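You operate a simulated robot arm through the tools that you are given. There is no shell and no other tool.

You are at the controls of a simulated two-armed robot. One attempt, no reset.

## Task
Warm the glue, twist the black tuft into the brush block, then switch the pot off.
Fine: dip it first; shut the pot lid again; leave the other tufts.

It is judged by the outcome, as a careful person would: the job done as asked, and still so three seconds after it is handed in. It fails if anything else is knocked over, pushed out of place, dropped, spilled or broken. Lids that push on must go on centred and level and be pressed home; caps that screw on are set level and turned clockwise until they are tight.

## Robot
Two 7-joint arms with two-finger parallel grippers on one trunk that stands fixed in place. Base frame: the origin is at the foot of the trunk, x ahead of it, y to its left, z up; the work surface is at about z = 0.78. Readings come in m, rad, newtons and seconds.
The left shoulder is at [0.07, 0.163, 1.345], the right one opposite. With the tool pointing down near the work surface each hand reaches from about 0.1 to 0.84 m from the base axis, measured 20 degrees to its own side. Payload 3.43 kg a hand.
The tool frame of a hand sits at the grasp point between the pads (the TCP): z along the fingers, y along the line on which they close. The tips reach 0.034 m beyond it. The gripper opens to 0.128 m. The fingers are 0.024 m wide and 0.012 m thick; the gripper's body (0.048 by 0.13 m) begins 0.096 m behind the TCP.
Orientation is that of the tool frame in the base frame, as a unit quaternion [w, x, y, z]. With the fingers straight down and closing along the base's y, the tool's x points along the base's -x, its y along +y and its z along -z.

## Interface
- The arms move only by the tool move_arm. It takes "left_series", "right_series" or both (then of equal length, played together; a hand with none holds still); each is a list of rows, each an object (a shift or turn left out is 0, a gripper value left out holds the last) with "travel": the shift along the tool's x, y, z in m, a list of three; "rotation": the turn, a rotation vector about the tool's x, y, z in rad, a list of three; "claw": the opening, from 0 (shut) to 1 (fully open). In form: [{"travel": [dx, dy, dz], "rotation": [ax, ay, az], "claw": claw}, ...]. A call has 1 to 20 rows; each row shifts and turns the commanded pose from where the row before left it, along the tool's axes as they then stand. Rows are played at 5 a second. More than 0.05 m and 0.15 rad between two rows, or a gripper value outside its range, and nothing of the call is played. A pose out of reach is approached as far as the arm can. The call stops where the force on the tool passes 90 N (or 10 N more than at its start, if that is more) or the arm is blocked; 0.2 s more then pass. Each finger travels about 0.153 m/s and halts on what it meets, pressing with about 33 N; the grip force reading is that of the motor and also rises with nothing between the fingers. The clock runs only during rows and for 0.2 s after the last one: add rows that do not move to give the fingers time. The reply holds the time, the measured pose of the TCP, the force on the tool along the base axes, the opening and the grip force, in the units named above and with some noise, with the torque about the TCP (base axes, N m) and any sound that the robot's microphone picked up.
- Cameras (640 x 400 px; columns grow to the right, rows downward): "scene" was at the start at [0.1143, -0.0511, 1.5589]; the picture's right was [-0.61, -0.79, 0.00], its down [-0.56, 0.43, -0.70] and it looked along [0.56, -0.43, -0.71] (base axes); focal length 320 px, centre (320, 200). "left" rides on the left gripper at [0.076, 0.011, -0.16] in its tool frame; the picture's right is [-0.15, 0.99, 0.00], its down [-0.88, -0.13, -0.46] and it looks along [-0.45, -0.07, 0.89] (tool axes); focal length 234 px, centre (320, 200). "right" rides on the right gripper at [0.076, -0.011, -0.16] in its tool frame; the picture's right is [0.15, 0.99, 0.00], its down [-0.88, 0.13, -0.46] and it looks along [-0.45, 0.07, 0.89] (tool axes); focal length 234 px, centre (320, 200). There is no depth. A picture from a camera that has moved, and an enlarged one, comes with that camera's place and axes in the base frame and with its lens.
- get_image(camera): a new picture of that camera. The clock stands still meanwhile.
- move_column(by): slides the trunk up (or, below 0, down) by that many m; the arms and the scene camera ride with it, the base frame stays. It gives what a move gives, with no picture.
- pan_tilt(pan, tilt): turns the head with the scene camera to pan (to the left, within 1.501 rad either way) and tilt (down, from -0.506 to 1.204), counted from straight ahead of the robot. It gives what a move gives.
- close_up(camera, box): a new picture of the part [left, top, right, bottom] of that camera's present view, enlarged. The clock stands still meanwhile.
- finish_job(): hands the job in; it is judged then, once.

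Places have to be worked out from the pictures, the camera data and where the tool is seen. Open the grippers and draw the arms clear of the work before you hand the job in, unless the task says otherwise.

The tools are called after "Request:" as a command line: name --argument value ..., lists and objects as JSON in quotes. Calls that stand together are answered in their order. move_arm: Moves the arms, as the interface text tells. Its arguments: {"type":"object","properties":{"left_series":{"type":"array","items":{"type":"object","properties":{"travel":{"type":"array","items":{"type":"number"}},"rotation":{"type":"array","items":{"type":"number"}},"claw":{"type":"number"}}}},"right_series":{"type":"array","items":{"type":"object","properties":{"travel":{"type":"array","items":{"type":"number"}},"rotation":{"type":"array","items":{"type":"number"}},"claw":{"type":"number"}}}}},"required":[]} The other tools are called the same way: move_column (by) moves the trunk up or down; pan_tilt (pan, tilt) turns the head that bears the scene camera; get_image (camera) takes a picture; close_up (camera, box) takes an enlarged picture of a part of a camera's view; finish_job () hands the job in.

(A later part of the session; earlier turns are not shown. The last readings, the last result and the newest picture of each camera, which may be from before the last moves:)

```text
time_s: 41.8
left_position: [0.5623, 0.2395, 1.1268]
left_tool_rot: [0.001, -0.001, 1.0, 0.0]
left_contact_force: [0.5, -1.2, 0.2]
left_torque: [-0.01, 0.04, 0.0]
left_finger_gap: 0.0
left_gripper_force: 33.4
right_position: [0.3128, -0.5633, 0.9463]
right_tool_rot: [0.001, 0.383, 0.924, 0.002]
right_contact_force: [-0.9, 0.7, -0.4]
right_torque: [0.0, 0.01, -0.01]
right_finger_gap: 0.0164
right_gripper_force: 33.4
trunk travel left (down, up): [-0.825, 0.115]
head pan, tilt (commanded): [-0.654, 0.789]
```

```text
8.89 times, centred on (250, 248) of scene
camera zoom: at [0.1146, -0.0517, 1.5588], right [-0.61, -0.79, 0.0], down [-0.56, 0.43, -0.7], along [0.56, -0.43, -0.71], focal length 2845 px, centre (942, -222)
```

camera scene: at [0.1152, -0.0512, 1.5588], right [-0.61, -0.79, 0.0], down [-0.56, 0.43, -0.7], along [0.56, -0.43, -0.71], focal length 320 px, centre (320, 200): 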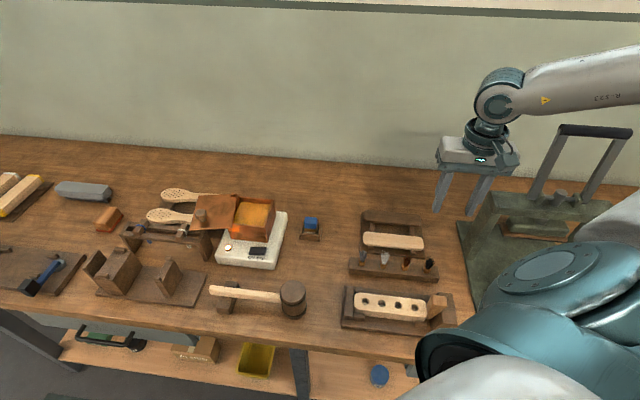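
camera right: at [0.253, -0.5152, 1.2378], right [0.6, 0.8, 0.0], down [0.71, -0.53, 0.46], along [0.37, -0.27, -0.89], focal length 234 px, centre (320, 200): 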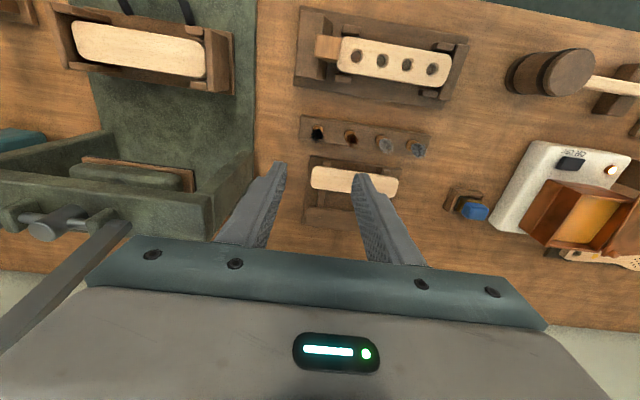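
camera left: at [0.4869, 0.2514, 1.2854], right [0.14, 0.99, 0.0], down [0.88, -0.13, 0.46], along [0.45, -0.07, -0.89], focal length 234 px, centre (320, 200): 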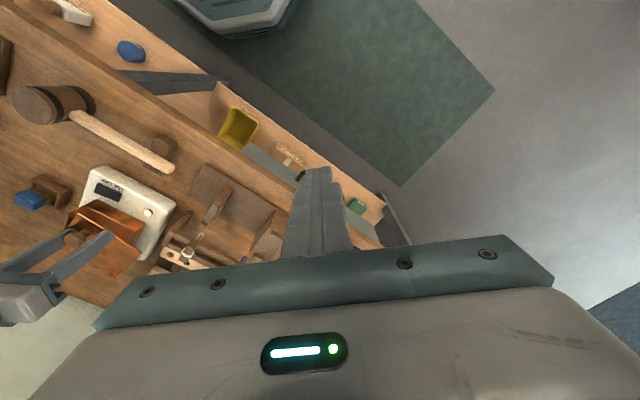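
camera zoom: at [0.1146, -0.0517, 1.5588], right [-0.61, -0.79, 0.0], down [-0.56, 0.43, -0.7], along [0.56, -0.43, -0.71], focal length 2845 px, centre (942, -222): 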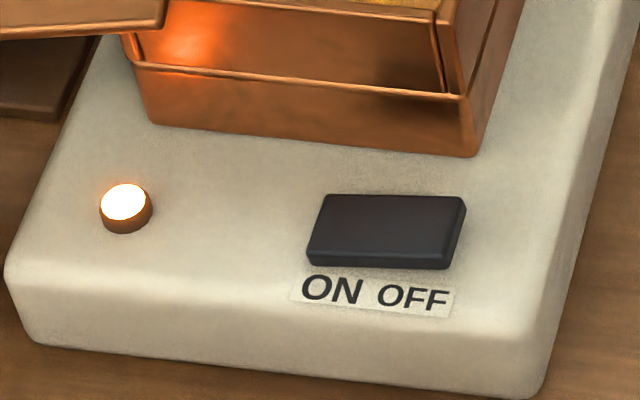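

The glue surface looks to be about 19 mm below the rim (z roughly 0.867), centred near (0.733, -0.280). I raise the tuft and carry it towards the pot at height, stopping part-way for a better side view of the stem.

Request:
move_arm --right_series '[{"travel": [0, 0, -0.04]}, {"travel": [0, 0, -0.04]}, {"travel": [0, 0, -0.04]}, {"travel": [0, 0, -0.04]}, {"travel": [0, 0, -0.04]}, {"travel": [-0.0081, 0.0411, 0]}, {"travel": [-0.0081, 0.0411, 0]}, {"travel": [-0.0081, 0.0411, 0]}, {"travel": [-0.0081, 0.0411, 0]}, {"travel": [-0.0081, 0.0411, 0]}, {"travel": [-0.0081, 0.0411, 0]}, {"travel": [-0.0081, 0.0411, 0]}, {"travel": [-0.0081, 0.0411, 0]}, {"travel": [-0.0081, 0.0411, 0]}, {"travel": [-0.0081, 0.0411, 0]}, {"travel": [-0.0081, 0.0411, 0]}, {"travel": [-0.0081, 0.0411, 0]}, {"travel": [0, 0, 0]}]'

Request:
get_image --camera "scene"

Request:
get_image --camera "right"

```text
time_s: 45.6
left_position: [0.5615, 0.2402, 1.1275]
left_tool_rot: [0.0, -0.001, 1.0, 0.0]
left_contact_force: [0.2, -0.4, -0.4]
left_torque: [0.0, 0.0, 0.0]
left_finger_gap: 0.0
left_gripper_force: 33.3
right_position: [0.7074, -0.2986, 1.1553]
right_tool_rot: [0.002, 0.382, 0.924, 0.001]
right_contact_force: [-0.2, 0.0, -0.6]
right_torque: [-0.01, 0.02, 0.01]
right_finger_gap: 0.0165
right_gripper_force: 32.5
right hand out of reach, approached as far as the arm can: row 17
trunk travel left (down, up): [-0.825, 0.115]
head pan, tilt (commanded): [-0.654, 0.789]
```

```text
taken
camera scene: at [0.1128, -0.0502, 1.559], right [-0.61, -0.79, 0.0], down [-0.56, 0.43, -0.71], along [0.56, -0.43, -0.71], focal length 320 px, centre (320, 200)
```

scene: 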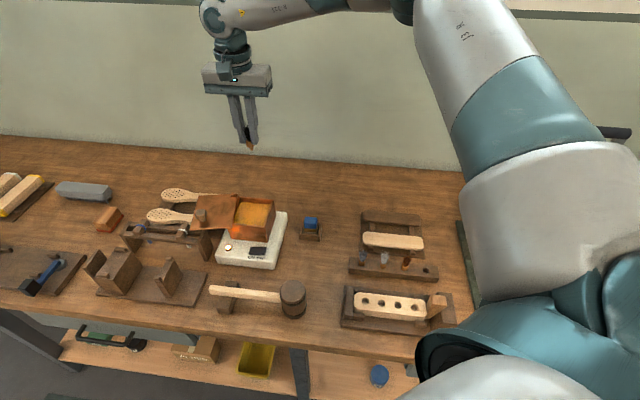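

```text
taken
camera right: at [0.6455, -0.2506, 1.3135], right [0.6, 0.8, 0.0], down [0.71, -0.53, 0.46], along [0.37, -0.27, -0.89], focal length 234 px, centre (320, 200)
```

right: 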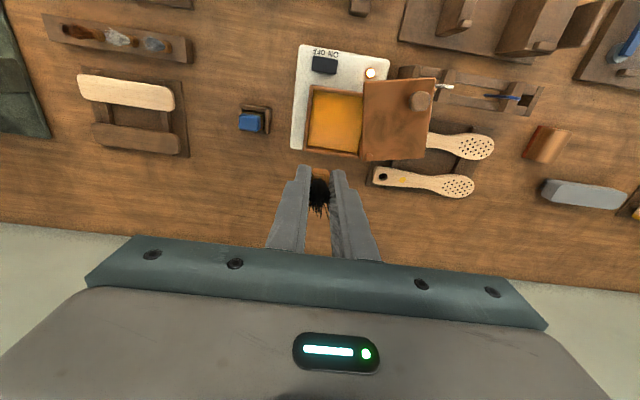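

Now a side view of the tuft, and views of the glue from above.

Request:
close_up --camera "scene" --box '[234, 115, 266, 155]'

Request:
close_up --camera "right" --box '[280, 40, 440, 170]'

Request:
close_up --camera "left" --box '[0, 150, 240, 320]'

```text
10.00 times, centred on (250, 135) of scene
camera zoom: at [0.1128, -0.0502, 1.559], right [-0.61, -0.79, 0.0], down [-0.56, 0.43, -0.71], along [0.56, -0.43, -0.71], focal length 3201 px, centre (1020, 850)
```

zoom: 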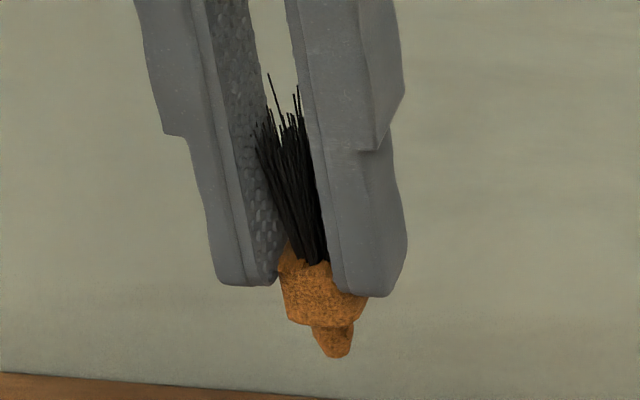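

```text
3.08 times, centred on (360, 105) of right
camera zoom: at [0.6455, -0.2506, 1.3135], right [0.6, 0.8, 0.0], down [0.71, -0.53, 0.46], along [0.37, -0.27, -0.89], focal length 720 px, centre (197, 492)
```

zoom: 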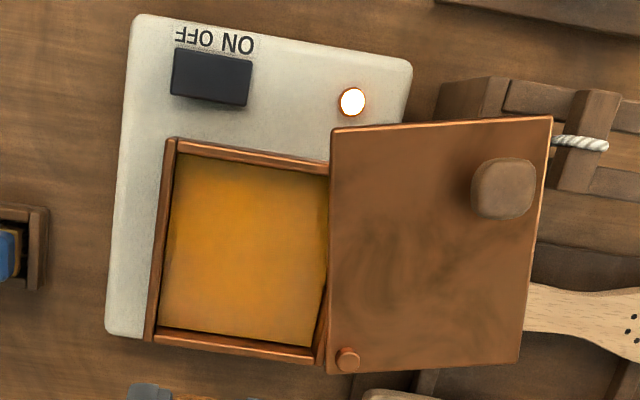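

```text
2.35 times, centred on (120, 235) of left
camera zoom: at [0.485, 0.2517, 1.2861], right [0.14, 0.99, 0.0], down [0.88, -0.13, 0.46], along [0.45, -0.07, -0.89], focal length 551 px, centre (791, 118)
```

zoom: 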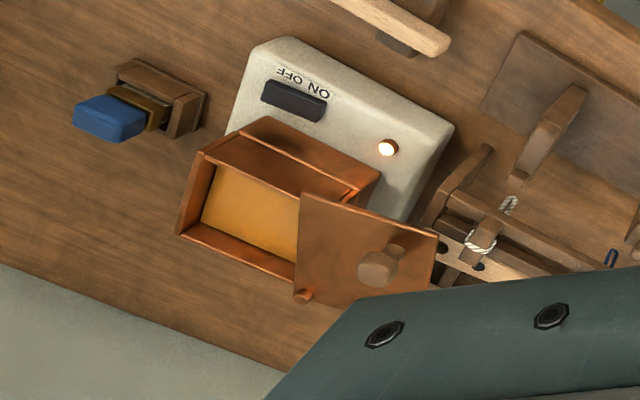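

The stem is about 9 mm thick and ends roughly 15 to 17 mm below the fingertips. I compare the glue's look now with the earlier view.

Request:
close_up --camera "scene" --box '[232, 192, 288, 227]'

Request:
close_up --camera "scene" --box '[218, 225, 282, 270]'

```text
11.43 times, centred on (260, 210) of scene
camera zoom: at [0.1128, -0.0502, 1.559], right [-0.61, -0.79, 0.0], down [-0.56, 0.43, -0.71], along [0.56, -0.43, -0.71], focal length 3658 px, centre (1006, 91)
```

zoom: 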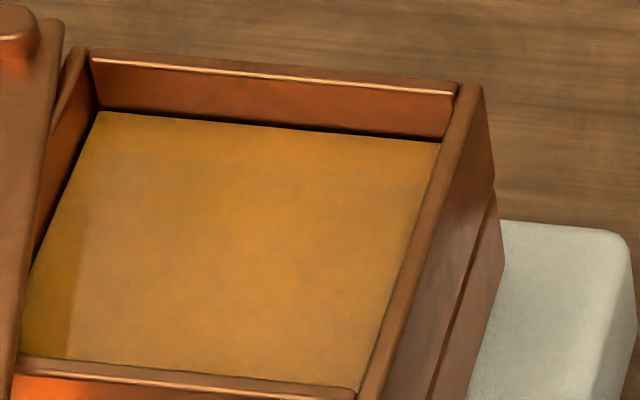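

```text
8.89 times, centred on (250, 248) of scene
camera zoom: at [0.1128, -0.0502, 1.559], right [-0.61, -0.79, 0.0], down [-0.56, 0.43, -0.71], along [0.56, -0.43, -0.71], focal length 2845 px, centre (942, -222)
```

zoom: 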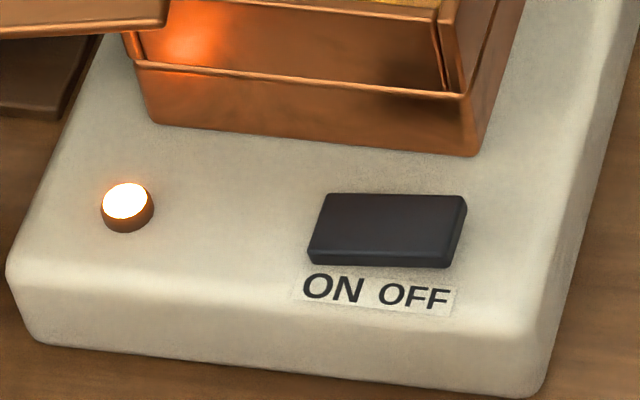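

There's no visible change yet. I move down over the pot, holding the stem just above the rim, and watch lamp and glue while it warms.

Request:
move_arm --right_series '[{"travel": [0, 0, 0.04]}, {"travel": [0, 0, 0.04]}, {"travel": [-0.0018, 0.0128, 0.04]}, {"travel": [-0.0018, 0.0128, 0.04]}, {"travel": [0, 0, 0.035]}, {"travel": [0, 0, 0]}, {"travel": [0, 0, 0]}]'

Request:
close_up --camera "right" --box '[220, 80, 420, 205]'

Request:
close_up --camera "scene" --box '[210, 165, 300, 265]'

Request:
close_up --camera "left" --box '[20, 170, 200, 290]'

```text
time_s: 47.2
left_position: [0.562, 0.2403, 1.1265]
left_tool_rot: [0.0, 0.0, 1.0, 0.0]
left_contact_force: [-0.3, 0.6, 0.9]
left_torque: [0.02, -0.02, 0.01]
left_finger_gap: 0.0
left_gripper_force: 33.6
right_position: [0.6488, -0.3284, 1.019]
right_tool_rot: [0.002, 0.382, 0.924, 0.001]
right_contact_force: [0.7, 0.7, 1.3]
right_torque: [-0.01, 0.01, 0.02]
right_finger_gap: 0.0164
right_gripper_force: 32.7
right hand out of reach, approached as far as the arm can: row 1, 2, 3, 4, 5
trunk travel left (down, up): [-0.825, 0.115]
head pan, tilt (commanded): [-0.654, 0.789]
```

```text
3.20 times, centred on (320, 142) of right
camera zoom: at [0.5863, -0.282, 1.1775], right [0.6, 0.8, 0.0], down [0.71, -0.53, 0.46], along [0.37, -0.27, -0.89], focal length 749 px, centre (320, 384)
```

zoom: 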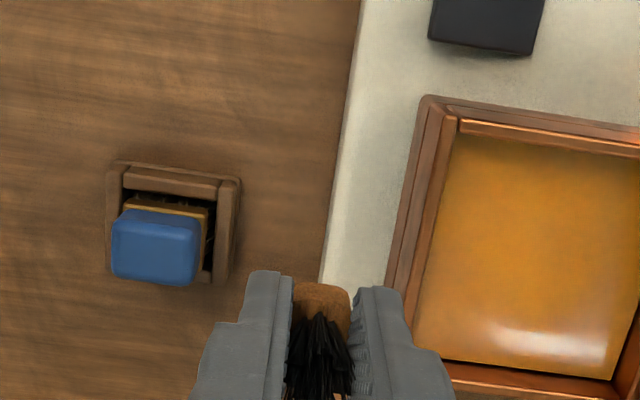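

```text
4.00 times, centred on (255, 215) of scene
camera zoom: at [0.1143, -0.0509, 1.5589], right [-0.61, -0.79, 0.0], down [-0.56, 0.43, -0.7], along [0.56, -0.43, -0.71], focal length 1280 px, centre (580, 140)
```

zoom: 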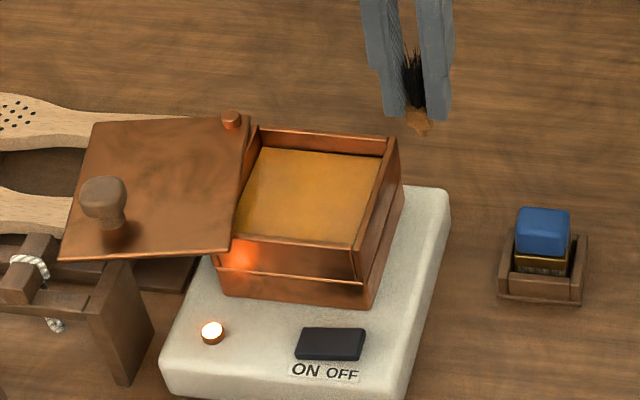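

```text
3.33 times, centred on (110, 230) of left
camera zoom: at [0.4863, 0.2511, 1.2857], right [0.14, 0.99, 0.0], down [0.88, -0.13, 0.46], along [0.45, -0.07, -0.89], focal length 781 px, centre (1020, 100)
```

zoom: 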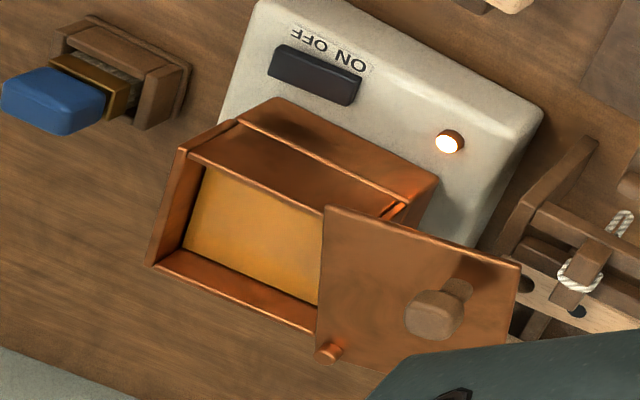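

The hand stopped short at (0.649, -0.328, 1.019) because of an arm posture limit, though the tuft is still held safely. A highlight now shows on the glue, so it may be getting glossy. I turn the wrist back towards ψ≈0.3 and retry small steps towards the pot.

Request:
move_arm --right_series '[{"rotation": [0, 0, -0.14]}, {"rotation": [0, 0, -0.14]}, {"rotation": [0, 0, -0.14]}, {"travel": [-0.02, 0.01, 0]}, {"travel": [-0.02, 0.01, 0]}, {"travel": [0, 0, 0]}]'

Request:
get_image --camera "scene"

```text
time_s: 48.6
left_position: [0.5623, 0.2396, 1.1276]
left_tool_rot: [0.001, -0.001, 1.0, 0.0]
left_contact_force: [-0.2, -0.4, 0.1]
left_torque: [0.01, 0.02, 0.03]
left_finger_gap: 0.0
left_gripper_force: 33.3
right_position: [0.6701, -0.336, 1.0382]
right_tool_rot: [0.002, 0.182, 0.983, 0.001]
right_contact_force: [0.1, 0.6, 0.0]
right_torque: [-0.01, 0.01, -0.02]
right_finger_gap: 0.0161
right_gripper_force: 32.7
right hand out of reach, approached as far as the arm can: row 4, 5
trunk travel left (down, up): [-0.825, 0.115]
head pan, tilt (commanded): [-0.654, 0.789]
```

```text
taken
camera scene: at [0.1142, -0.0509, 1.5589], right [-0.61, -0.79, 0.0], down [-0.56, 0.43, -0.7], along [0.56, -0.43, -0.71], focal length 320 px, centre (320, 200)
```

scene: 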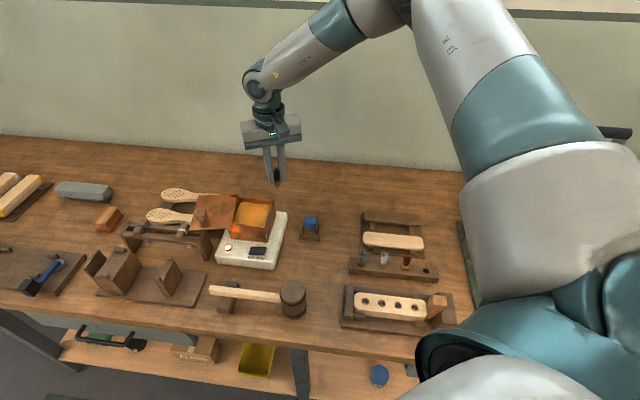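

The wrist turned, but this elbow posture limits my forward reach. I'll retrace to a mid-point and approach the pot again along the path and turning sequence that worked earlier.

Request:
move_arm --right_series '[{"rotation": [0, 0, 0.14]}, {"rotation": [0, 0, 0.14]}, {"rotation": [0, 0, 0.139]}, {"travel": [0.0164, -0.0325, -0.0084]}, {"travel": [0.0164, -0.0325, -0.0084]}, {"travel": [0.0164, -0.0325, -0.0084]}, {"travel": [0.0164, -0.0325, -0.0084]}, {"travel": [0.0164, -0.0325, -0.0084]}, {"travel": [0, 0, 0]}]'

Request:
get_image --camera "scene"

```text
time_s: 50.6
left_position: [0.5627, 0.2409, 1.1269]
left_tool_rot: [-0.001, -0.001, 1.0, 0.0]
left_contact_force: [0.2, 0.8, 0.0]
left_torque: [0.0, 0.02, 0.03]
left_finger_gap: 0.0001
left_gripper_force: 32.7
right_position: [0.4962, -0.3909, 1.0762]
right_tool_rot: [0.001, 0.382, 0.924, 0.0]
right_contact_force: [0.4, 0.6, -0.4]
right_torque: [-0.01, 0.02, 0.01]
right_finger_gap: 0.0163
right_gripper_force: 33.0
trunk travel left (down, up): [-0.825, 0.115]
head pan, tilt (commanded): [-0.654, 0.789]
```

```text
taken
camera scene: at [0.1157, -0.0503, 1.5588], right [-0.61, -0.79, 0.0], down [-0.56, 0.43, -0.7], along [0.56, -0.43, -0.71], focal length 320 px, centre (320, 200)
```

scene: 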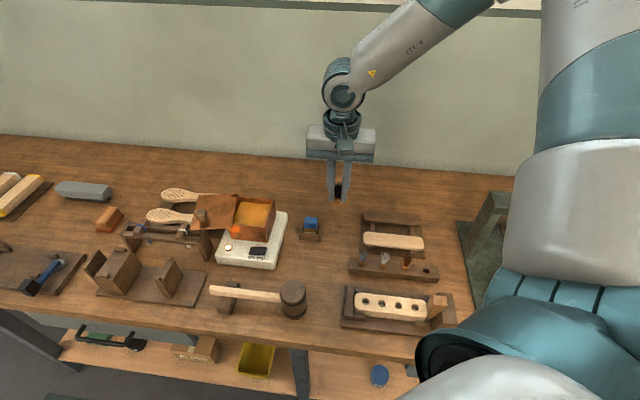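

The elbow is still high in this posture. I advance towards the pot while turning the wrist back, mirroring the earlier outbound path.

Request:
move_arm --right_series '[{"travel": [-0.0023, 0.0431, 0], "rotation": [0, 0, -0.1487]}, {"travel": [-0.0087, 0.0423, 0], "rotation": [0, 0, -0.1487]}, {"travel": [-0.0149, 0.0405, 0], "rotation": [0, 0, -0.1487]}, {"travel": [-0.0207, 0.0379, 0], "rotation": [0, 0, -0.1487]}, {"travel": [-0.0261, 0.0344, 0], "rotation": [0, 0, -0.1487]}, {"travel": [0, 0, 0]}]'

Request:
get_image --camera "scene"

```text
time_s: 52.0
left_position: [0.5617, 0.2388, 1.127]
left_tool_rot: [0.0, -0.001, 1.0, 0.001]
left_contact_force: [0.5, 0.3, -0.5]
left_torque: [-0.02, 0.0, 0.02]
left_finger_gap: 0.0
left_gripper_force: 32.8
right_position: [0.6486, -0.2546, 1.0864]
right_tool_rot: [0.002, 0.019, 1.0, 0.0]
right_contact_force: [-0.9, 0.0, -0.3]
right_torque: [0.0, -0.02, 0.0]
right_finger_gap: 0.016
right_gripper_force: 33.5
right hand out of reach, approached as far as the arm can: row 5
trunk travel left (down, up): [-0.825, 0.115]
head pan, tilt (commanded): [-0.654, 0.789]
```

```text
taken
camera scene: at [0.1126, -0.0511, 1.559], right [-0.61, -0.79, 0.0], down [-0.56, 0.43, -0.7], along [0.56, -0.43, -0.71], focal length 320 px, centre (320, 200)
```

scene: 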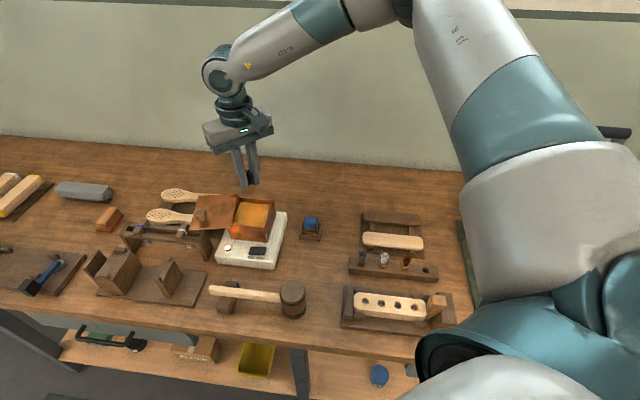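

The same reach limit remains with the elbow raised. I go back to the hand's starting pose (0.403, -0.451, 1.19) with ψ=0, from which the pot was reachable, and check the arm's posture there.

Request:
move_arm --right_series '[{"travel": [0.0297, -0.0258, -0.0135], "rotation": [0, 0, -0.005]}, {"travel": [0.0297, -0.0258, -0.0135], "rotation": [0, 0, -0.005]}, {"travel": [0.0297, -0.0258, -0.0135], "rotation": [0, 0, -0.005]}, {"travel": [0.0297, -0.0258, -0.0135], "rotation": [0, 0, -0.005]}, {"travel": [0.0297, -0.0258, -0.0135], "rotation": [0, 0, -0.005]}, {"travel": [0.0297, -0.0258, -0.0135], "rotation": [0, 0, -0.005]}, {"travel": [0.0297, -0.0258, -0.0135], "rotation": [0, 0, -0.005]}, {"travel": [0.0297, -0.0258, -0.0135]}, {"travel": [0, 0, 0]}]'

Request:
get_image --camera "scene"

```text
time_s: 54.0
left_position: [0.564, 0.2399, 1.1251]
left_tool_rot: [-0.001, 0.0, 1.0, 0.0]
left_contact_force: [0.3, 0.5, 0.5]
left_torque: [-0.01, 0.06, -0.01]
left_finger_gap: 0.0
left_gripper_force: 32.8
right_position: [0.4065, -0.4559, 1.1913]
right_tool_rot: [0.001, 0.002, 1.0, -0.001]
right_contact_force: [0.1, 0.3, 0.0]
right_torque: [0.01, 0.04, -0.02]
right_finger_gap: 0.0165
right_gripper_force: 33.0
trunk travel left (down, up): [-0.825, 0.115]
head pan, tilt (commanded): [-0.654, 0.789]
```

```text
taken
camera scene: at [0.1158, -0.0498, 1.5588], right [-0.61, -0.79, 0.0], down [-0.56, 0.43, -0.7], along [0.56, -0.43, -0.71], focal length 320 px, centre (320, 200)
```

scene: 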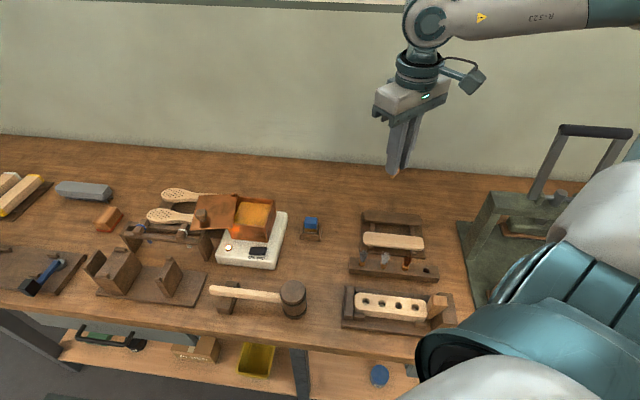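

The arm came back with its elbow higher than at the start, which is what limits reach at low heights. Reach improves the closer the hand is to shoulder height, so I'll lower the trunk. First I raise both hands for clearance.

Request:
move_arm --left_series '[{"travel": [0.01, 0, -0.035]}, {"travel": [0.01, 0, -0.035]}, {"travel": [0.01, 0, -0.035]}, {"travel": [0.01, 0, -0.035]}, {"travel": [0, 0, 0]}]' --right_series '[{"travel": [-0.01, 0, -0.02]}, {"travel": [-0.01, 0, -0.02]}, {"travel": [-0.01, 0, -0.01]}, {"travel": [0, 0, -0.01]}, {"travel": [0, 0, 0]}]'

Request:
close_up --camera "scene" --box '[190, 170, 306, 275]'

```text
time_s: 55.2
left_position: [0.5231, 0.2403, 1.2705]
left_tool_rot: [-0.001, -0.002, 1.0, 0.0]
left_contact_force: [-0.3, -0.2, -0.3]
left_torque: [0.0, 0.04, 0.01]
left_finger_gap: 0.0001
left_gripper_force: 33.6
right_position: [0.4366, -0.4547, 1.2514]
right_tool_rot: [0.002, 0.003, 1.0, 0.0]
right_contact_force: [-0.1, -0.6, 0.8]
right_torque: [0.02, 0.0, -0.01]
right_finger_gap: 0.0163
right_gripper_force: 32.8
trunk travel left (down, up): [-0.825, 0.115]
head pan, tilt (commanded): [-0.654, 0.789]
```

```text
3.81 times, centred on (248, 222) of scene
camera zoom: at [0.1148, -0.0507, 1.5588], right [-0.61, -0.79, 0.0], down [-0.56, 0.43, -0.7], along [0.56, -0.43, -0.71], focal length 1219 px, centre (594, 114)
```

zoom: 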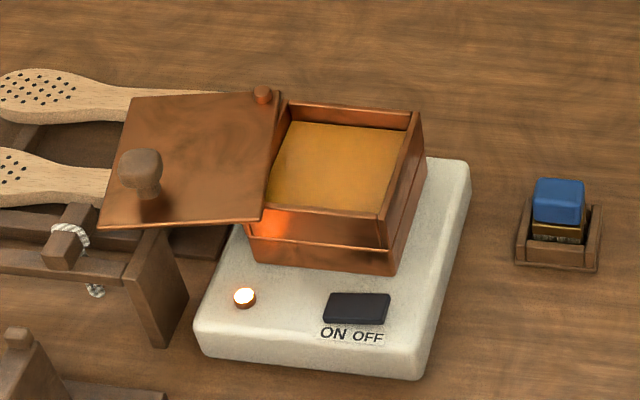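

Both hands are raised (left z 1.27, right z 1.25), so I lower the trunk by 0.2 m. The hands ride down to about 1.07 and 1.05, still well above everything on the bench.

Request:
move_column --by -0.2

Request:
get_image --camera "scene"

```text
time_s: 57.4
left_position: [0.5223, 0.24, 1.0704]
left_tool_rot: [0.0, -0.001, 1.0, 0.0]
left_contact_force: [-0.4, 0.7, -0.2]
left_torque: [0.0, 0.0, -0.03]
left_finger_gap: 0.0001
left_gripper_force: 33.6
right_position: [0.4349, -0.4563, 1.0516]
right_tool_rot: [0.001, 0.002, 1.0, 0.0]
right_contact_force: [0.6, -0.3, -0.6]
right_torque: [0.01, 0.01, -0.01]
right_finger_gap: 0.0164
right_gripper_force: 32.3
trunk travel left (down, up): [-0.625, 0.315]
head pan, tilt (commanded): [-0.654, 0.789]
```

```text
taken
camera scene: at [0.1141, -0.0509, 1.359], right [-0.61, -0.79, 0.0], down [-0.56, 0.43, -0.7], along [0.56, -0.43, -0.71], focal length 320 px, centre (320, 200)
```

scene: 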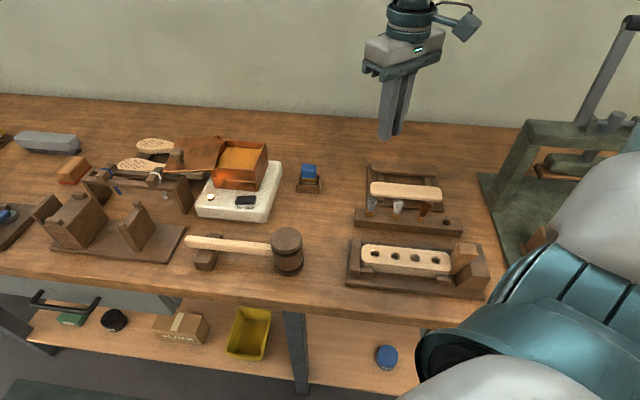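

The trunk is down and the arms are clear. I try again to carry the tuft over the pot at the same height.

Request:
move_arm --right_series '[{"travel": [-0.0356, 0.0214, 0]}, {"travel": [-0.0356, 0.0214, 0]}, {"travel": [-0.0356, 0.0214, 0]}, {"travel": [-0.0356, 0.0214, 0]}, {"travel": [-0.0356, 0.0214, 0]}, {"travel": [-0.0356, 0.0214, 0]}, {"travel": [-0.0356, 0.0214, 0]}, {"travel": [-0.0356, 0.0214, 0]}, {"travel": [0, 0, 0]}]'

Request:
get_image --camera "scene"

```text
time_s: 59.4
left_position: [0.5208, 0.239, 1.0708]
left_tool_rot: [0.001, -0.001, 1.0, 0.0]
left_contact_force: [-0.4, -0.2, 0.1]
left_torque: [0.0, 0.0, 0.02]
left_finger_gap: 0.0
left_gripper_force: 32.6
right_position: [0.7165, -0.2882, 1.056]
right_tool_rot: [0.003, 0.003, 1.0, 0.001]
right_contact_force: [-0.4, -0.9, 0.2]
right_torque: [0.01, -0.05, 0.0]
right_finger_gap: 0.0163
right_gripper_force: 33.1
right hand out of reach, approached as far as the arm can: row 8
trunk travel left (down, up): [-0.625, 0.315]
head pan, tilt (commanded): [-0.654, 0.789]
```

```text
taken
camera scene: at [0.1123, -0.0506, 1.3591], right [-0.61, -0.79, 0.0], down [-0.56, 0.43, -0.71], along [0.56, -0.43, -0.71], focal length 320 px, centre (320, 200)
```

scene: 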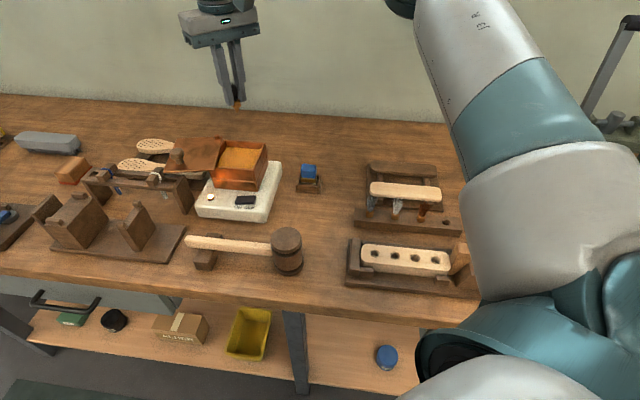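

The hand reached (0.7165, -0.288), right over the pot but at its reach limit. I tilt the head up a moment to see the arm's posture before deciding how to lower.

Request:
pan_tilt --pan -0.5 --tilt 0.1

Request:
get_image --camera "scene"

Request:
get_image --camera "left"

```text
time_s: 60.4
left_position: [0.5229, 0.2388, 1.0706]
left_tool_rot: [0.0, -0.001, 1.0, 0.0]
left_contact_force: [1.4, -0.8, 0.1]
left_torque: [0.0, -0.01, 0.0]
left_finger_gap: 0.0002
left_gripper_force: 33.4
right_position: [0.7174, -0.289, 1.054]
right_tool_rot: [0.003, 0.002, 1.0, 0.002]
right_contact_force: [-0.7, -0.2, -0.2]
right_torque: [-0.01, 0.01, -0.04]
right_finger_gap: 0.0162
right_gripper_force: 33.4
trunk travel left (down, up): [-0.625, 0.315]
head pan, tilt (commanded): [-0.499, 0.099]
```

```text
taken
camera scene: at [0.1305, -0.0455, 1.421], right [-0.48, -0.88, 0.0], down [-0.09, 0.05, -0.99], along [0.87, -0.48, -0.1], focal length 320 px, centre (320, 200)
```

scene: 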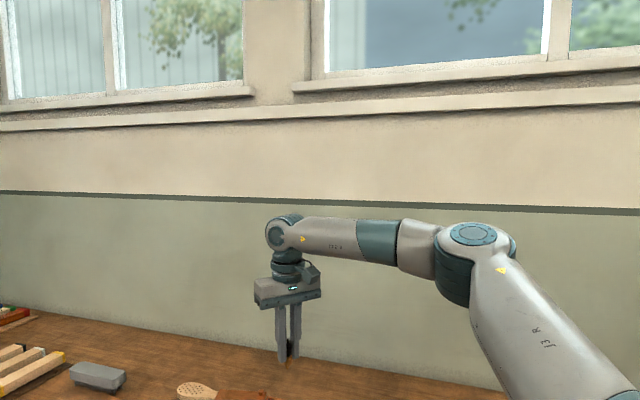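

```text
taken
camera left: at [0.4465, 0.2509, 1.2289], right [0.14, 0.99, 0.0], down [0.88, -0.13, 0.46], along [0.45, -0.07, -0.89], focal length 234 px, centre (320, 200)
```

left: 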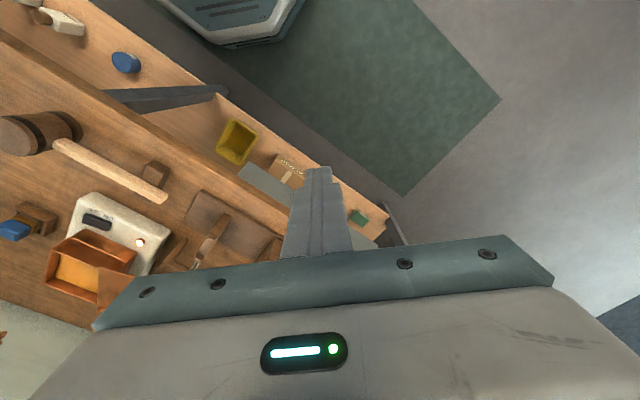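

The elbow sits far out to the right, well bent, so some other joint is limiting the reach. Turning the wrist negative earlier brought the elbow inward, so I try that here in free air, then a small outward move.

Request:
move_arm --right_series '[{"rotation": [0, 0, -0.12]}, {"rotation": [0, 0, -0.12]}, {"rotation": [0, 0, -0.12]}, {"rotation": [0, 0, -0.12]}, {"travel": [-0.01, 0, 0]}, {"travel": [-0.01, 0, 0]}, {"travel": [0, 0, 0]}]'

Request:
get_image --camera "scene"

```text
time_s: 62.0
left_position: [0.5231, 0.2389, 1.0693]
left_tool_rot: [0.0, -0.001, 1.0, 0.0]
left_contact_force: [0.3, 0.7, -1.3]
left_torque: [-0.04, -0.01, 0.01]
left_finger_gap: 0.0
left_gripper_force: 33.1
right_position: [0.7138, -0.2827, 1.0538]
right_tool_rot: [0.003, -0.235, 0.972, -0.001]
right_contact_force: [0.5, -0.6, 0.3]
right_torque: [-0.01, -0.04, 0.04]
right_finger_gap: 0.0162
right_gripper_force: 33.0
right hand out of reach, approached as far as the arm can: row 4, 5, 6
trunk travel left (down, up): [-0.625, 0.315]
head pan, tilt (commanded): [-0.499, 0.099]
```

```text
taken
camera scene: at [0.1307, -0.0455, 1.4211], right [-0.48, -0.88, 0.0], down [-0.09, 0.05, -0.99], along [0.87, -0.48, -0.1], focal length 320 px, centre (320, 200)
```

scene: 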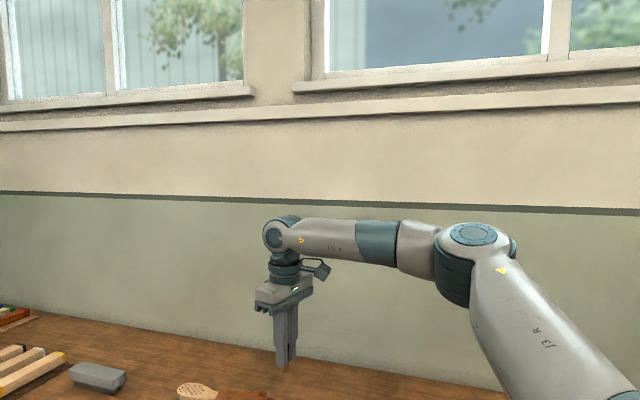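

Only the last joint turned, so the elbow stays put. The pot centre is just 2 cm further out, and tilting the tool outward about 0.1 rad will cover that. I point the head back at the work and check the pot's state.

Request:
pan_tilt --pan -0.5 --tilt 0.65

Request:
get_image --camera "scene"

Request:
get_image --camera "right"

```text
time_s: 63.0
left_position: [0.5234, 0.2391, 1.0706]
left_tool_rot: [0.0, -0.001, 1.0, 0.0]
left_contact_force: [-0.3, 0.3, 0.6]
left_torque: [-0.01, 0.01, 0.01]
left_finger_gap: 0.0
left_gripper_force: 33.1
right_position: [0.7147, -0.2814, 1.0536]
right_tool_rot: [0.003, -0.235, 0.972, -0.001]
right_contact_force: [-1.0, -0.7, -0.4]
right_torque: [0.01, 0.0, -0.04]
right_finger_gap: 0.0163
right_gripper_force: 32.6
trunk travel left (down, up): [-0.625, 0.315]
head pan, tilt (commanded): [-0.499, 0.649]
```

```text
taken
camera scene: at [0.1261, -0.043, 1.3707], right [-0.48, -0.88, 0.0], down [-0.53, 0.29, -0.8], along [0.7, -0.38, -0.6], focal length 320 px, centre (320, 200)
```

scene: 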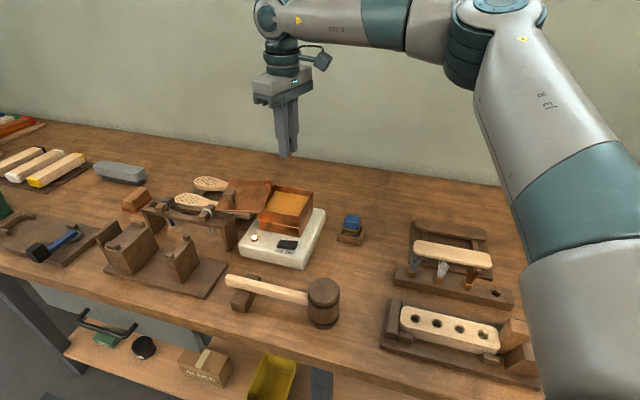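

```text
taken
camera right: at [0.6507, -0.3258, 1.2119], right [-0.58, 0.81, 0.0], down [0.72, 0.52, 0.46], along [0.38, 0.27, -0.89], focal length 234 px, centre (320, 200)
```

right: 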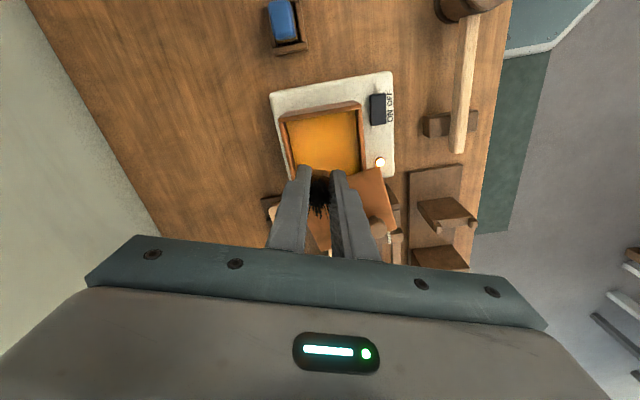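

I zoom in on the glue and lamp from both cameras.

Request:
close_up --camera "right" --box '[256, 60, 416, 190]'

Request:
close_up --camera "scene" --box '[215, 165, 345, 275]'

```text
3.08 times, centred on (336, 125) of right
camera zoom: at [0.6507, -0.3258, 1.2119], right [-0.58, 0.81, 0.0], down [0.72, 0.52, 0.46], along [0.38, 0.27, -0.89], focal length 720 px, centre (271, 431)
```

zoom: 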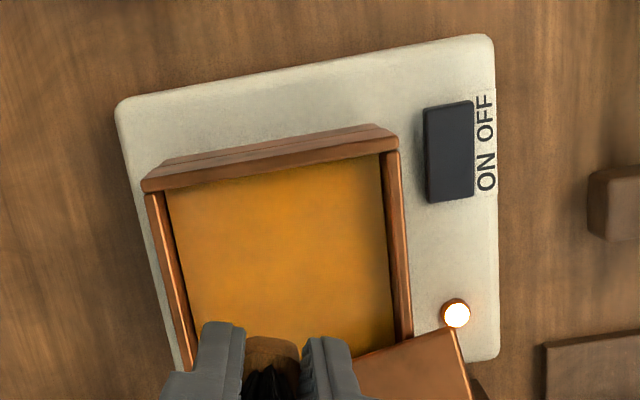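

```text
3.64 times, centred on (280, 220) of scene
camera zoom: at [0.1261, -0.043, 1.3707], right [-0.48, -0.88, 0.0], down [-0.53, 0.29, -0.8], along [0.7, -0.38, -0.6], focal length 1164 px, centre (466, 127)
```

zoom: 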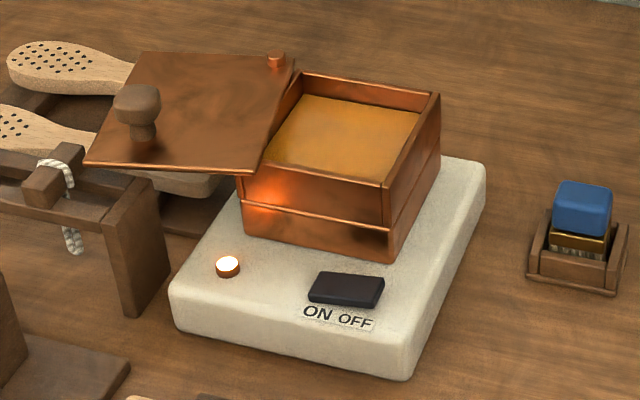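

The corner of the rim triangulates to z about 0.898 and the glue surface to about 0.88, with the opening's centre near (0.723, -0.271). I nudge the hand 1 cm towards the centre, then lower the trunk so the stem comes close above the rim.

Request:
move_arm --right_series '[{"travel": [-0.0046, 0.0089, 0]}, {"travel": [0, 0, 0]}]'

Request:
move_column --by -0.08

Request:
close_up --camera "right" --box '[220, 60, 420, 200]'

Request:
close_up --camera "scene" --box '[215, 125, 345, 255]'

```text
time_s: 63.6
left_position: [0.5237, 0.24, 1.0713]
left_tool_rot: [0.0, -0.001, 1.0, 0.0]
left_contact_force: [-0.3, 0.0, 0.4]
left_torque: [0.01, 0.02, 0.04]
left_finger_gap: 0.0
left_gripper_force: 33.0
right_position: [0.7099, -0.2738, 1.0527]
right_tool_rot: [0.003, -0.234, 0.972, 0.001]
right_contact_force: [0.6, 0.0, 0.5]
right_torque: [-0.01, 0.02, -0.01]
right_finger_gap: 0.0163
right_gripper_force: 33.0
right hand out of reach, approached as far as the arm can: row 1
trunk travel left (down, up): [-0.625, 0.315]
head pan, tilt (commanded): [-0.499, 0.649]
```

```text
time_s: 64.8
left_position: [0.5223, 0.2402, 0.9898]
left_tool_rot: [-0.001, -0.001, 1.0, 0.0]
left_contact_force: [-0.8, -1.2, 0.3]
left_torque: [0.04, -0.02, 0.0]
left_finger_gap: 0.0002
left_gripper_force: 33.5
right_position: [0.7101, -0.2747, 0.9723]
right_tool_rot: [0.003, -0.236, 0.972, -0.001]
right_contact_force: [-0.6, 0.0, 0.6]
right_torque: [-0.03, -0.01, 0.01]
right_finger_gap: 0.0163
right_gripper_force: 33.3
trunk travel left (down, up): [-0.545, 0.395]
head pan, tilt (commanded): [-0.499, 0.649]
```

```text
2.86 times, centred on (320, 130) of right
camera zoom: at [0.6461, -0.3183, 1.1317], right [-0.58, 0.81, 0.0], down [0.72, 0.52, 0.46], along [0.38, 0.27, -0.89], focal length 669 px, centre (320, 400)
```

zoom: 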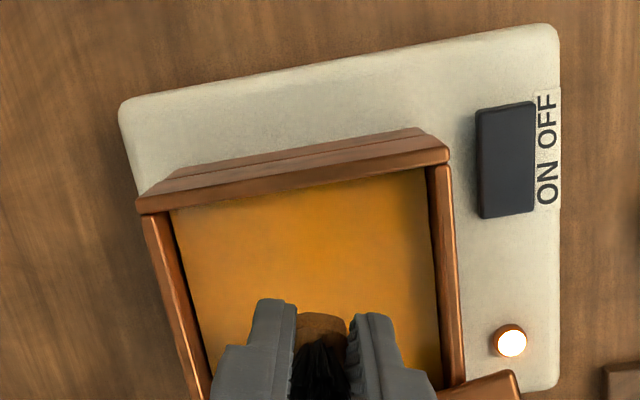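

```text
3.08 times, centred on (280, 190) of scene
camera zoom: at [0.1257, -0.043, 1.2907], right [-0.48, -0.88, 0.0], down [-0.53, 0.29, -0.8], along [0.7, -0.38, -0.6], focal length 985 px, centre (443, 231)
```

zoom: 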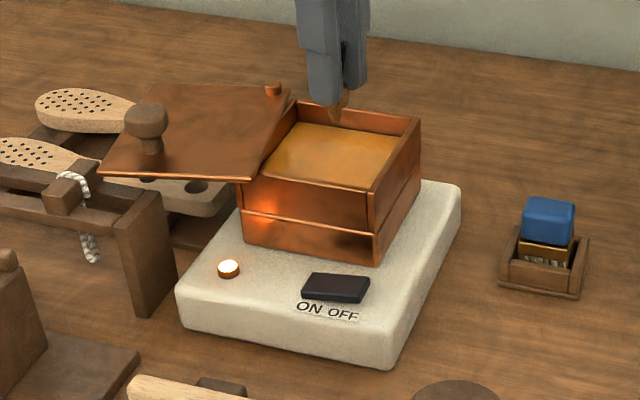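

The stem is positioned about 33 mm from the right wall and centred between front and back. I wait here to let the glue warm and watch the lamp.

Request:
move_arm --right_series '[{"travel": [0, 0, 0]}, {"travel": [0, 0, 0]}, {"travel": [0, 0, 0]}, {"travel": [0, 0, 0]}, {"travel": [0, 0, 0]}, {"travel": [0, 0, 0]}, {"travel": [0, 0, 0]}, {"travel": [0, 0, 0]}, {"travel": [0, 0, 0]}, {"travel": [0, 0, 0]}, {"travel": [0, 0, 0]}, {"travel": [0, 0, 0]}, {"travel": [0, 0, 0]}, {"travel": [0, 0, 0]}, {"travel": [0, 0, 0]}, {"travel": [0, 0, 0]}, {"travel": [0, 0, 0]}, {"travel": [0, 0, 0]}, {"travel": [0, 0, 0]}, {"travel": [0, 0, 0]}]'

Request:
close_up --camera "scene" --box '[232, 140, 328, 225]'

Request:
move_arm --right_series '[{"travel": [0, 0, 0]}, {"travel": [0, 0, 0]}, {"travel": [0, 0, 0]}, {"travel": [0, 0, 0]}, {"travel": [0, 0, 0]}, {"travel": [0, 0, 0]}, {"travel": [0, 0, 0]}, {"travel": [0, 0, 0]}, {"travel": [0, 0, 0]}, {"travel": [0, 0, 0]}, {"travel": [0, 0, 0]}, {"travel": [0, 0, 0]}, {"travel": [0, 0, 0]}, {"travel": [0, 0, 0]}, {"travel": [0, 0, 0]}, {"travel": [0, 0, 0]}, {"travel": [0, 0, 0]}, {"travel": [0, 0, 0]}, {"travel": [0, 0, 0]}, {"travel": [0, 0, 0]}]'

Request:
close_up --camera "scene" --box '[232, 140, 328, 225]'

```text
time_s: 69.0
left_position: [0.5229, 0.2393, 0.9913]
left_tool_rot: [-0.001, -0.001, 1.0, 0.002]
left_contact_force: [0.0, -0.4, -0.7]
left_torque: [-0.01, 0.07, -0.01]
left_finger_gap: 0.0
left_gripper_force: 33.1
right_position: [0.7107, -0.2743, 0.973]
right_tool_rot: [0.003, -0.235, 0.972, 0.0]
right_contact_force: [-0.6, -0.7, 0.0]
right_torque: [0.0, -0.01, 0.0]
right_finger_gap: 0.0162
right_gripper_force: 32.8
trunk travel left (down, up): [-0.545, 0.395]
head pan, tilt (commanded): [-0.499, 0.649]
```

```text
4.71 times, centred on (280, 182) of scene
camera zoom: at [0.1261, -0.043, 1.2906], right [-0.48, -0.88, 0.0], down [-0.53, 0.29, -0.8], along [0.7, -0.38, -0.6], focal length 1506 px, centre (508, 282)
```

zoom: 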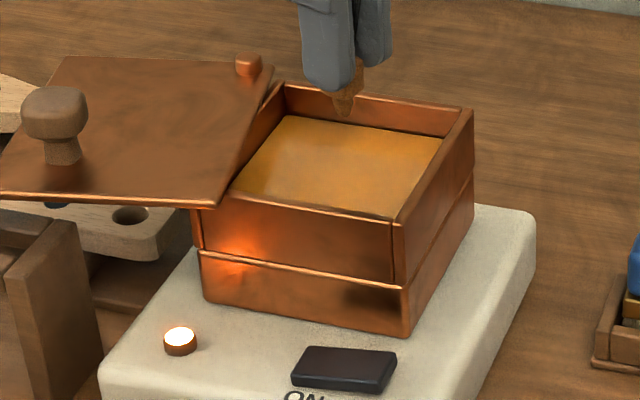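

```text
time_s: 73.2
left_position: [0.5225, 0.2391, 0.9904]
left_tool_rot: [0.0, -0.001, 1.0, 0.0]
left_contact_force: [0.4, -0.3, 0.0]
left_torque: [0.05, 0.0, 0.02]
left_finger_gap: 0.0
left_gripper_force: 32.7
right_position: [0.7097, -0.2738, 0.9725]
right_tool_rot: [0.004, -0.235, 0.972, 0.0]
right_contact_force: [-0.3, 0.4, -0.5]
right_torque: [0.0, 0.0, 0.01]
right_finger_gap: 0.0164
right_gripper_force: 32.9
trunk travel left (down, up): [-0.545, 0.395]
head pan, tilt (commanded): [-0.499, 0.649]
```

```text
4.71 times, centred on (280, 182) of scene
camera zoom: at [0.1261, -0.043, 1.2906], right [-0.48, -0.88, 0.0], down [-0.53, 0.29, -0.8], along [0.7, -0.38, -0.6], focal length 1506 px, centre (508, 282)
```

zoom: 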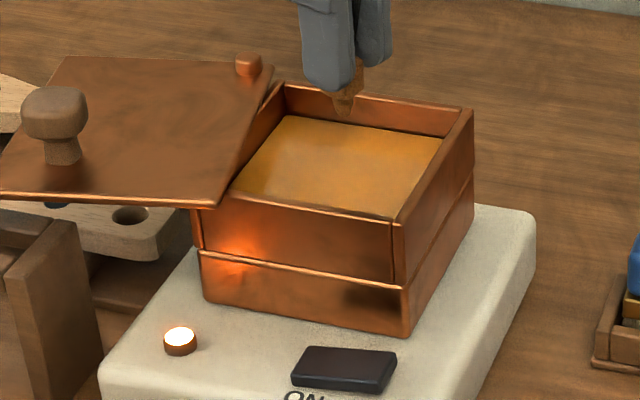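

The lamp is steady and nothing visible has changed. I give it a further stretch of heating to be safe, watching for any change of lamp or glue.

Request:
move_arm --right_series '[{"travel": [0, 0, 0]}, {"travel": [0, 0, 0]}, {"travel": [0, 0, 0]}, {"travel": [0, 0, 0]}, {"travel": [0, 0, 0]}, {"travel": [0, 0, 0]}, {"travel": [0, 0, 0]}, {"travel": [0, 0, 0]}, {"travel": [0, 0, 0]}, {"travel": [0, 0, 0]}, {"travel": [0, 0, 0]}, {"travel": [0, 0, 0]}, {"travel": [0, 0, 0]}, {"travel": [0, 0, 0]}, {"travel": [0, 0, 0]}, {"travel": [0, 0, 0]}, {"travel": [0, 0, 0]}, {"travel": [0, 0, 0]}, {"travel": [0, 0, 0]}, {"travel": [0, 0, 0]}]'

Request:
move_arm --right_series '[{"travel": [0, 0, 0]}, {"travel": [0, 0, 0]}, {"travel": [0, 0, 0]}, {"travel": [0, 0, 0]}, {"travel": [0, 0, 0]}, {"travel": [0, 0, 0]}, {"travel": [0, 0, 0]}, {"travel": [0, 0, 0]}, {"travel": [0, 0, 0]}, {"travel": [0, 0, 0]}, {"travel": [0, 0, 0]}, {"travel": [0, 0, 0]}, {"travel": [0, 0, 0]}, {"travel": [0, 0, 0]}, {"travel": [0, 0, 0]}, {"travel": [0, 0, 0]}, {"travel": [0, 0, 0]}, {"travel": [0, 0, 0]}, {"travel": [0, 0, 0]}, {"travel": [0, 0, 0]}]'

Request:
close_up --camera "scene" --box '[232, 140, 328, 225]'

Request:
move_arm --right_series '[{"travel": [0, 0, 0]}, {"travel": [0, 0, 0]}, {"travel": [0, 0, 0]}, {"travel": [0, 0, 0]}, {"travel": [0, 0, 0]}, {"travel": [0, 0, 0]}, {"travel": [0, 0, 0]}, {"travel": [0, 0, 0]}, {"travel": [0, 0, 0]}, {"travel": [0, 0, 0]}, {"travel": [0, 0, 0]}, {"travel": [0, 0, 0]}, {"travel": [0, 0, 0]}, {"travel": [0, 0, 0]}, {"travel": [0, 0, 0]}, {"travel": [0, 0, 0]}, {"travel": [0, 0, 0]}, {"travel": [0, 0, 0]}, {"travel": [0, 0, 0]}, {"travel": [0, 0, 0]}]'

Request:
move_arm --right_series '[{"travel": [0, 0, 0]}, {"travel": [0, 0, 0]}, {"travel": [0, 0, 0]}, {"travel": [0, 0, 0]}, {"travel": [0, 0, 0]}, {"travel": [0, 0, 0]}, {"travel": [0, 0, 0]}, {"travel": [0, 0, 0]}, {"travel": [0, 0, 0]}, {"travel": [0, 0, 0]}, {"travel": [0, 0, 0]}, {"travel": [0, 0, 0]}, {"travel": [0, 0, 0]}, {"travel": [0, 0, 0]}, {"travel": [0, 0, 0]}, {"travel": [0, 0, 0]}, {"travel": [0, 0, 0]}, {"travel": [0, 0, 0]}, {"travel": [0, 0, 0]}, {"travel": [0, 0, 0]}]'

Request:
close_up --camera "scene" --box '[232, 140, 328, 225]'

```text
time_s: 77.4
left_position: [0.5219, 0.2398, 0.9914]
left_tool_rot: [0.0, -0.001, 1.0, 0.0]
left_contact_force: [-0.1, 0.2, 0.2]
left_torque: [0.02, -0.01, 0.02]
left_finger_gap: 0.0
left_gripper_force: 33.0
right_position: [0.7089, -0.2747, 0.9722]
right_tool_rot: [0.004, -0.235, 0.972, -0.001]
right_contact_force: [-0.1, -0.5, 0.4]
right_torque: [0.01, 0.02, -0.04]
right_finger_gap: 0.0163
right_gripper_force: 32.8
trunk travel left (down, up): [-0.545, 0.395]
head pan, tilt (commanded): [-0.499, 0.649]
```

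```text
time_s: 81.6
left_position: [0.5228, 0.2391, 0.9905]
left_tool_rot: [0.0, -0.001, 1.0, 0.0]
left_contact_force: [-0.4, 0.3, 0.5]
left_torque: [0.03, -0.02, 0.02]
left_finger_gap: 0.0001
left_gripper_force: 33.7
right_position: [0.7106, -0.2734, 0.9737]
right_tool_rot: [0.004, -0.235, 0.972, 0.0]
right_contact_force: [0.6, 1.1, -0.3]
right_torque: [0.0, 0.01, 0.01]
right_finger_gap: 0.0163
right_gripper_force: 33.0
trunk travel left (down, up): [-0.545, 0.395]
head pan, tilt (commanded): [-0.499, 0.649]
```

```text
4.71 times, centred on (280, 182) of scene
camera zoom: at [0.1261, -0.043, 1.2906], right [-0.48, -0.88, 0.0], down [-0.53, 0.29, -0.8], along [0.7, -0.38, -0.6], focal length 1506 px, centre (508, 282)
```

zoom: 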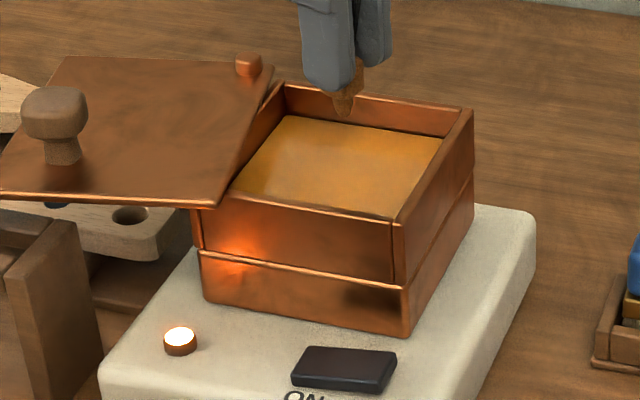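

```text
time_s: 85.8
left_position: [0.5229, 0.2401, 0.9898]
left_tool_rot: [0.0, -0.001, 1.0, 0.0]
left_contact_force: [0.6, 0.6, 0.2]
left_torque: [-0.01, 0.0, -0.06]
left_finger_gap: 0.0001
left_gripper_force: 33.4
right_position: [0.71, -0.2748, 0.9726]
right_tool_rot: [0.003, -0.235, 0.972, 0.0]
right_contact_force: [-0.7, 0.1, -0.3]
right_torque: [0.01, -0.02, 0.02]
right_finger_gap: 0.0165
right_gripper_force: 33.0
trunk travel left (down, up): [-0.545, 0.395]
head pan, tilt (commanded): [-0.499, 0.649]
```

```text
time_s: 90.0
left_position: [0.5222, 0.2397, 0.9903]
left_tool_rot: [0.001, -0.001, 1.0, 0.001]
left_contact_force: [0.3, 0.1, 0.2]
left_torque: [0.05, -0.01, 0.01]
left_finger_gap: 0.0
left_gripper_force: 33.1
right_position: [0.7102, -0.2742, 0.9726]
right_tool_rot: [0.004, -0.235, 0.972, 0.001]
right_contact_force: [-0.1, 0.0, 0.2]
right_torque: [0.03, -0.01, -0.03]
right_finger_gap: 0.0164
right_gripper_force: 32.4
trunk travel left (down, up): [-0.545, 0.395]
head pan, tilt (commanded): [-0.499, 0.649]
```

```text
4.71 times, centred on (280, 182) of scene
camera zoom: at [0.1261, -0.043, 1.2906], right [-0.48, -0.88, 0.0], down [-0.53, 0.29, -0.8], along [0.7, -0.38, -0.6], focal length 1506 px, centre (508, 282)
```

zoom: 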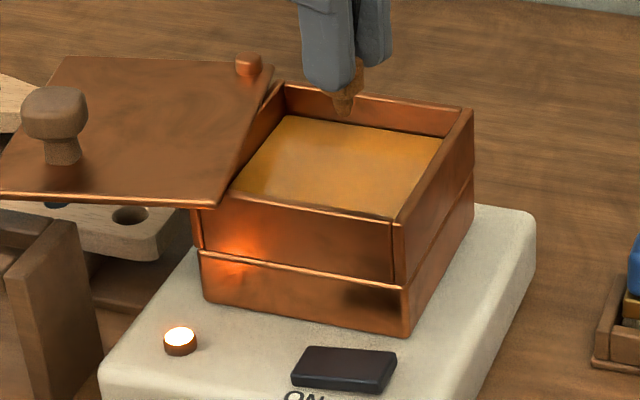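

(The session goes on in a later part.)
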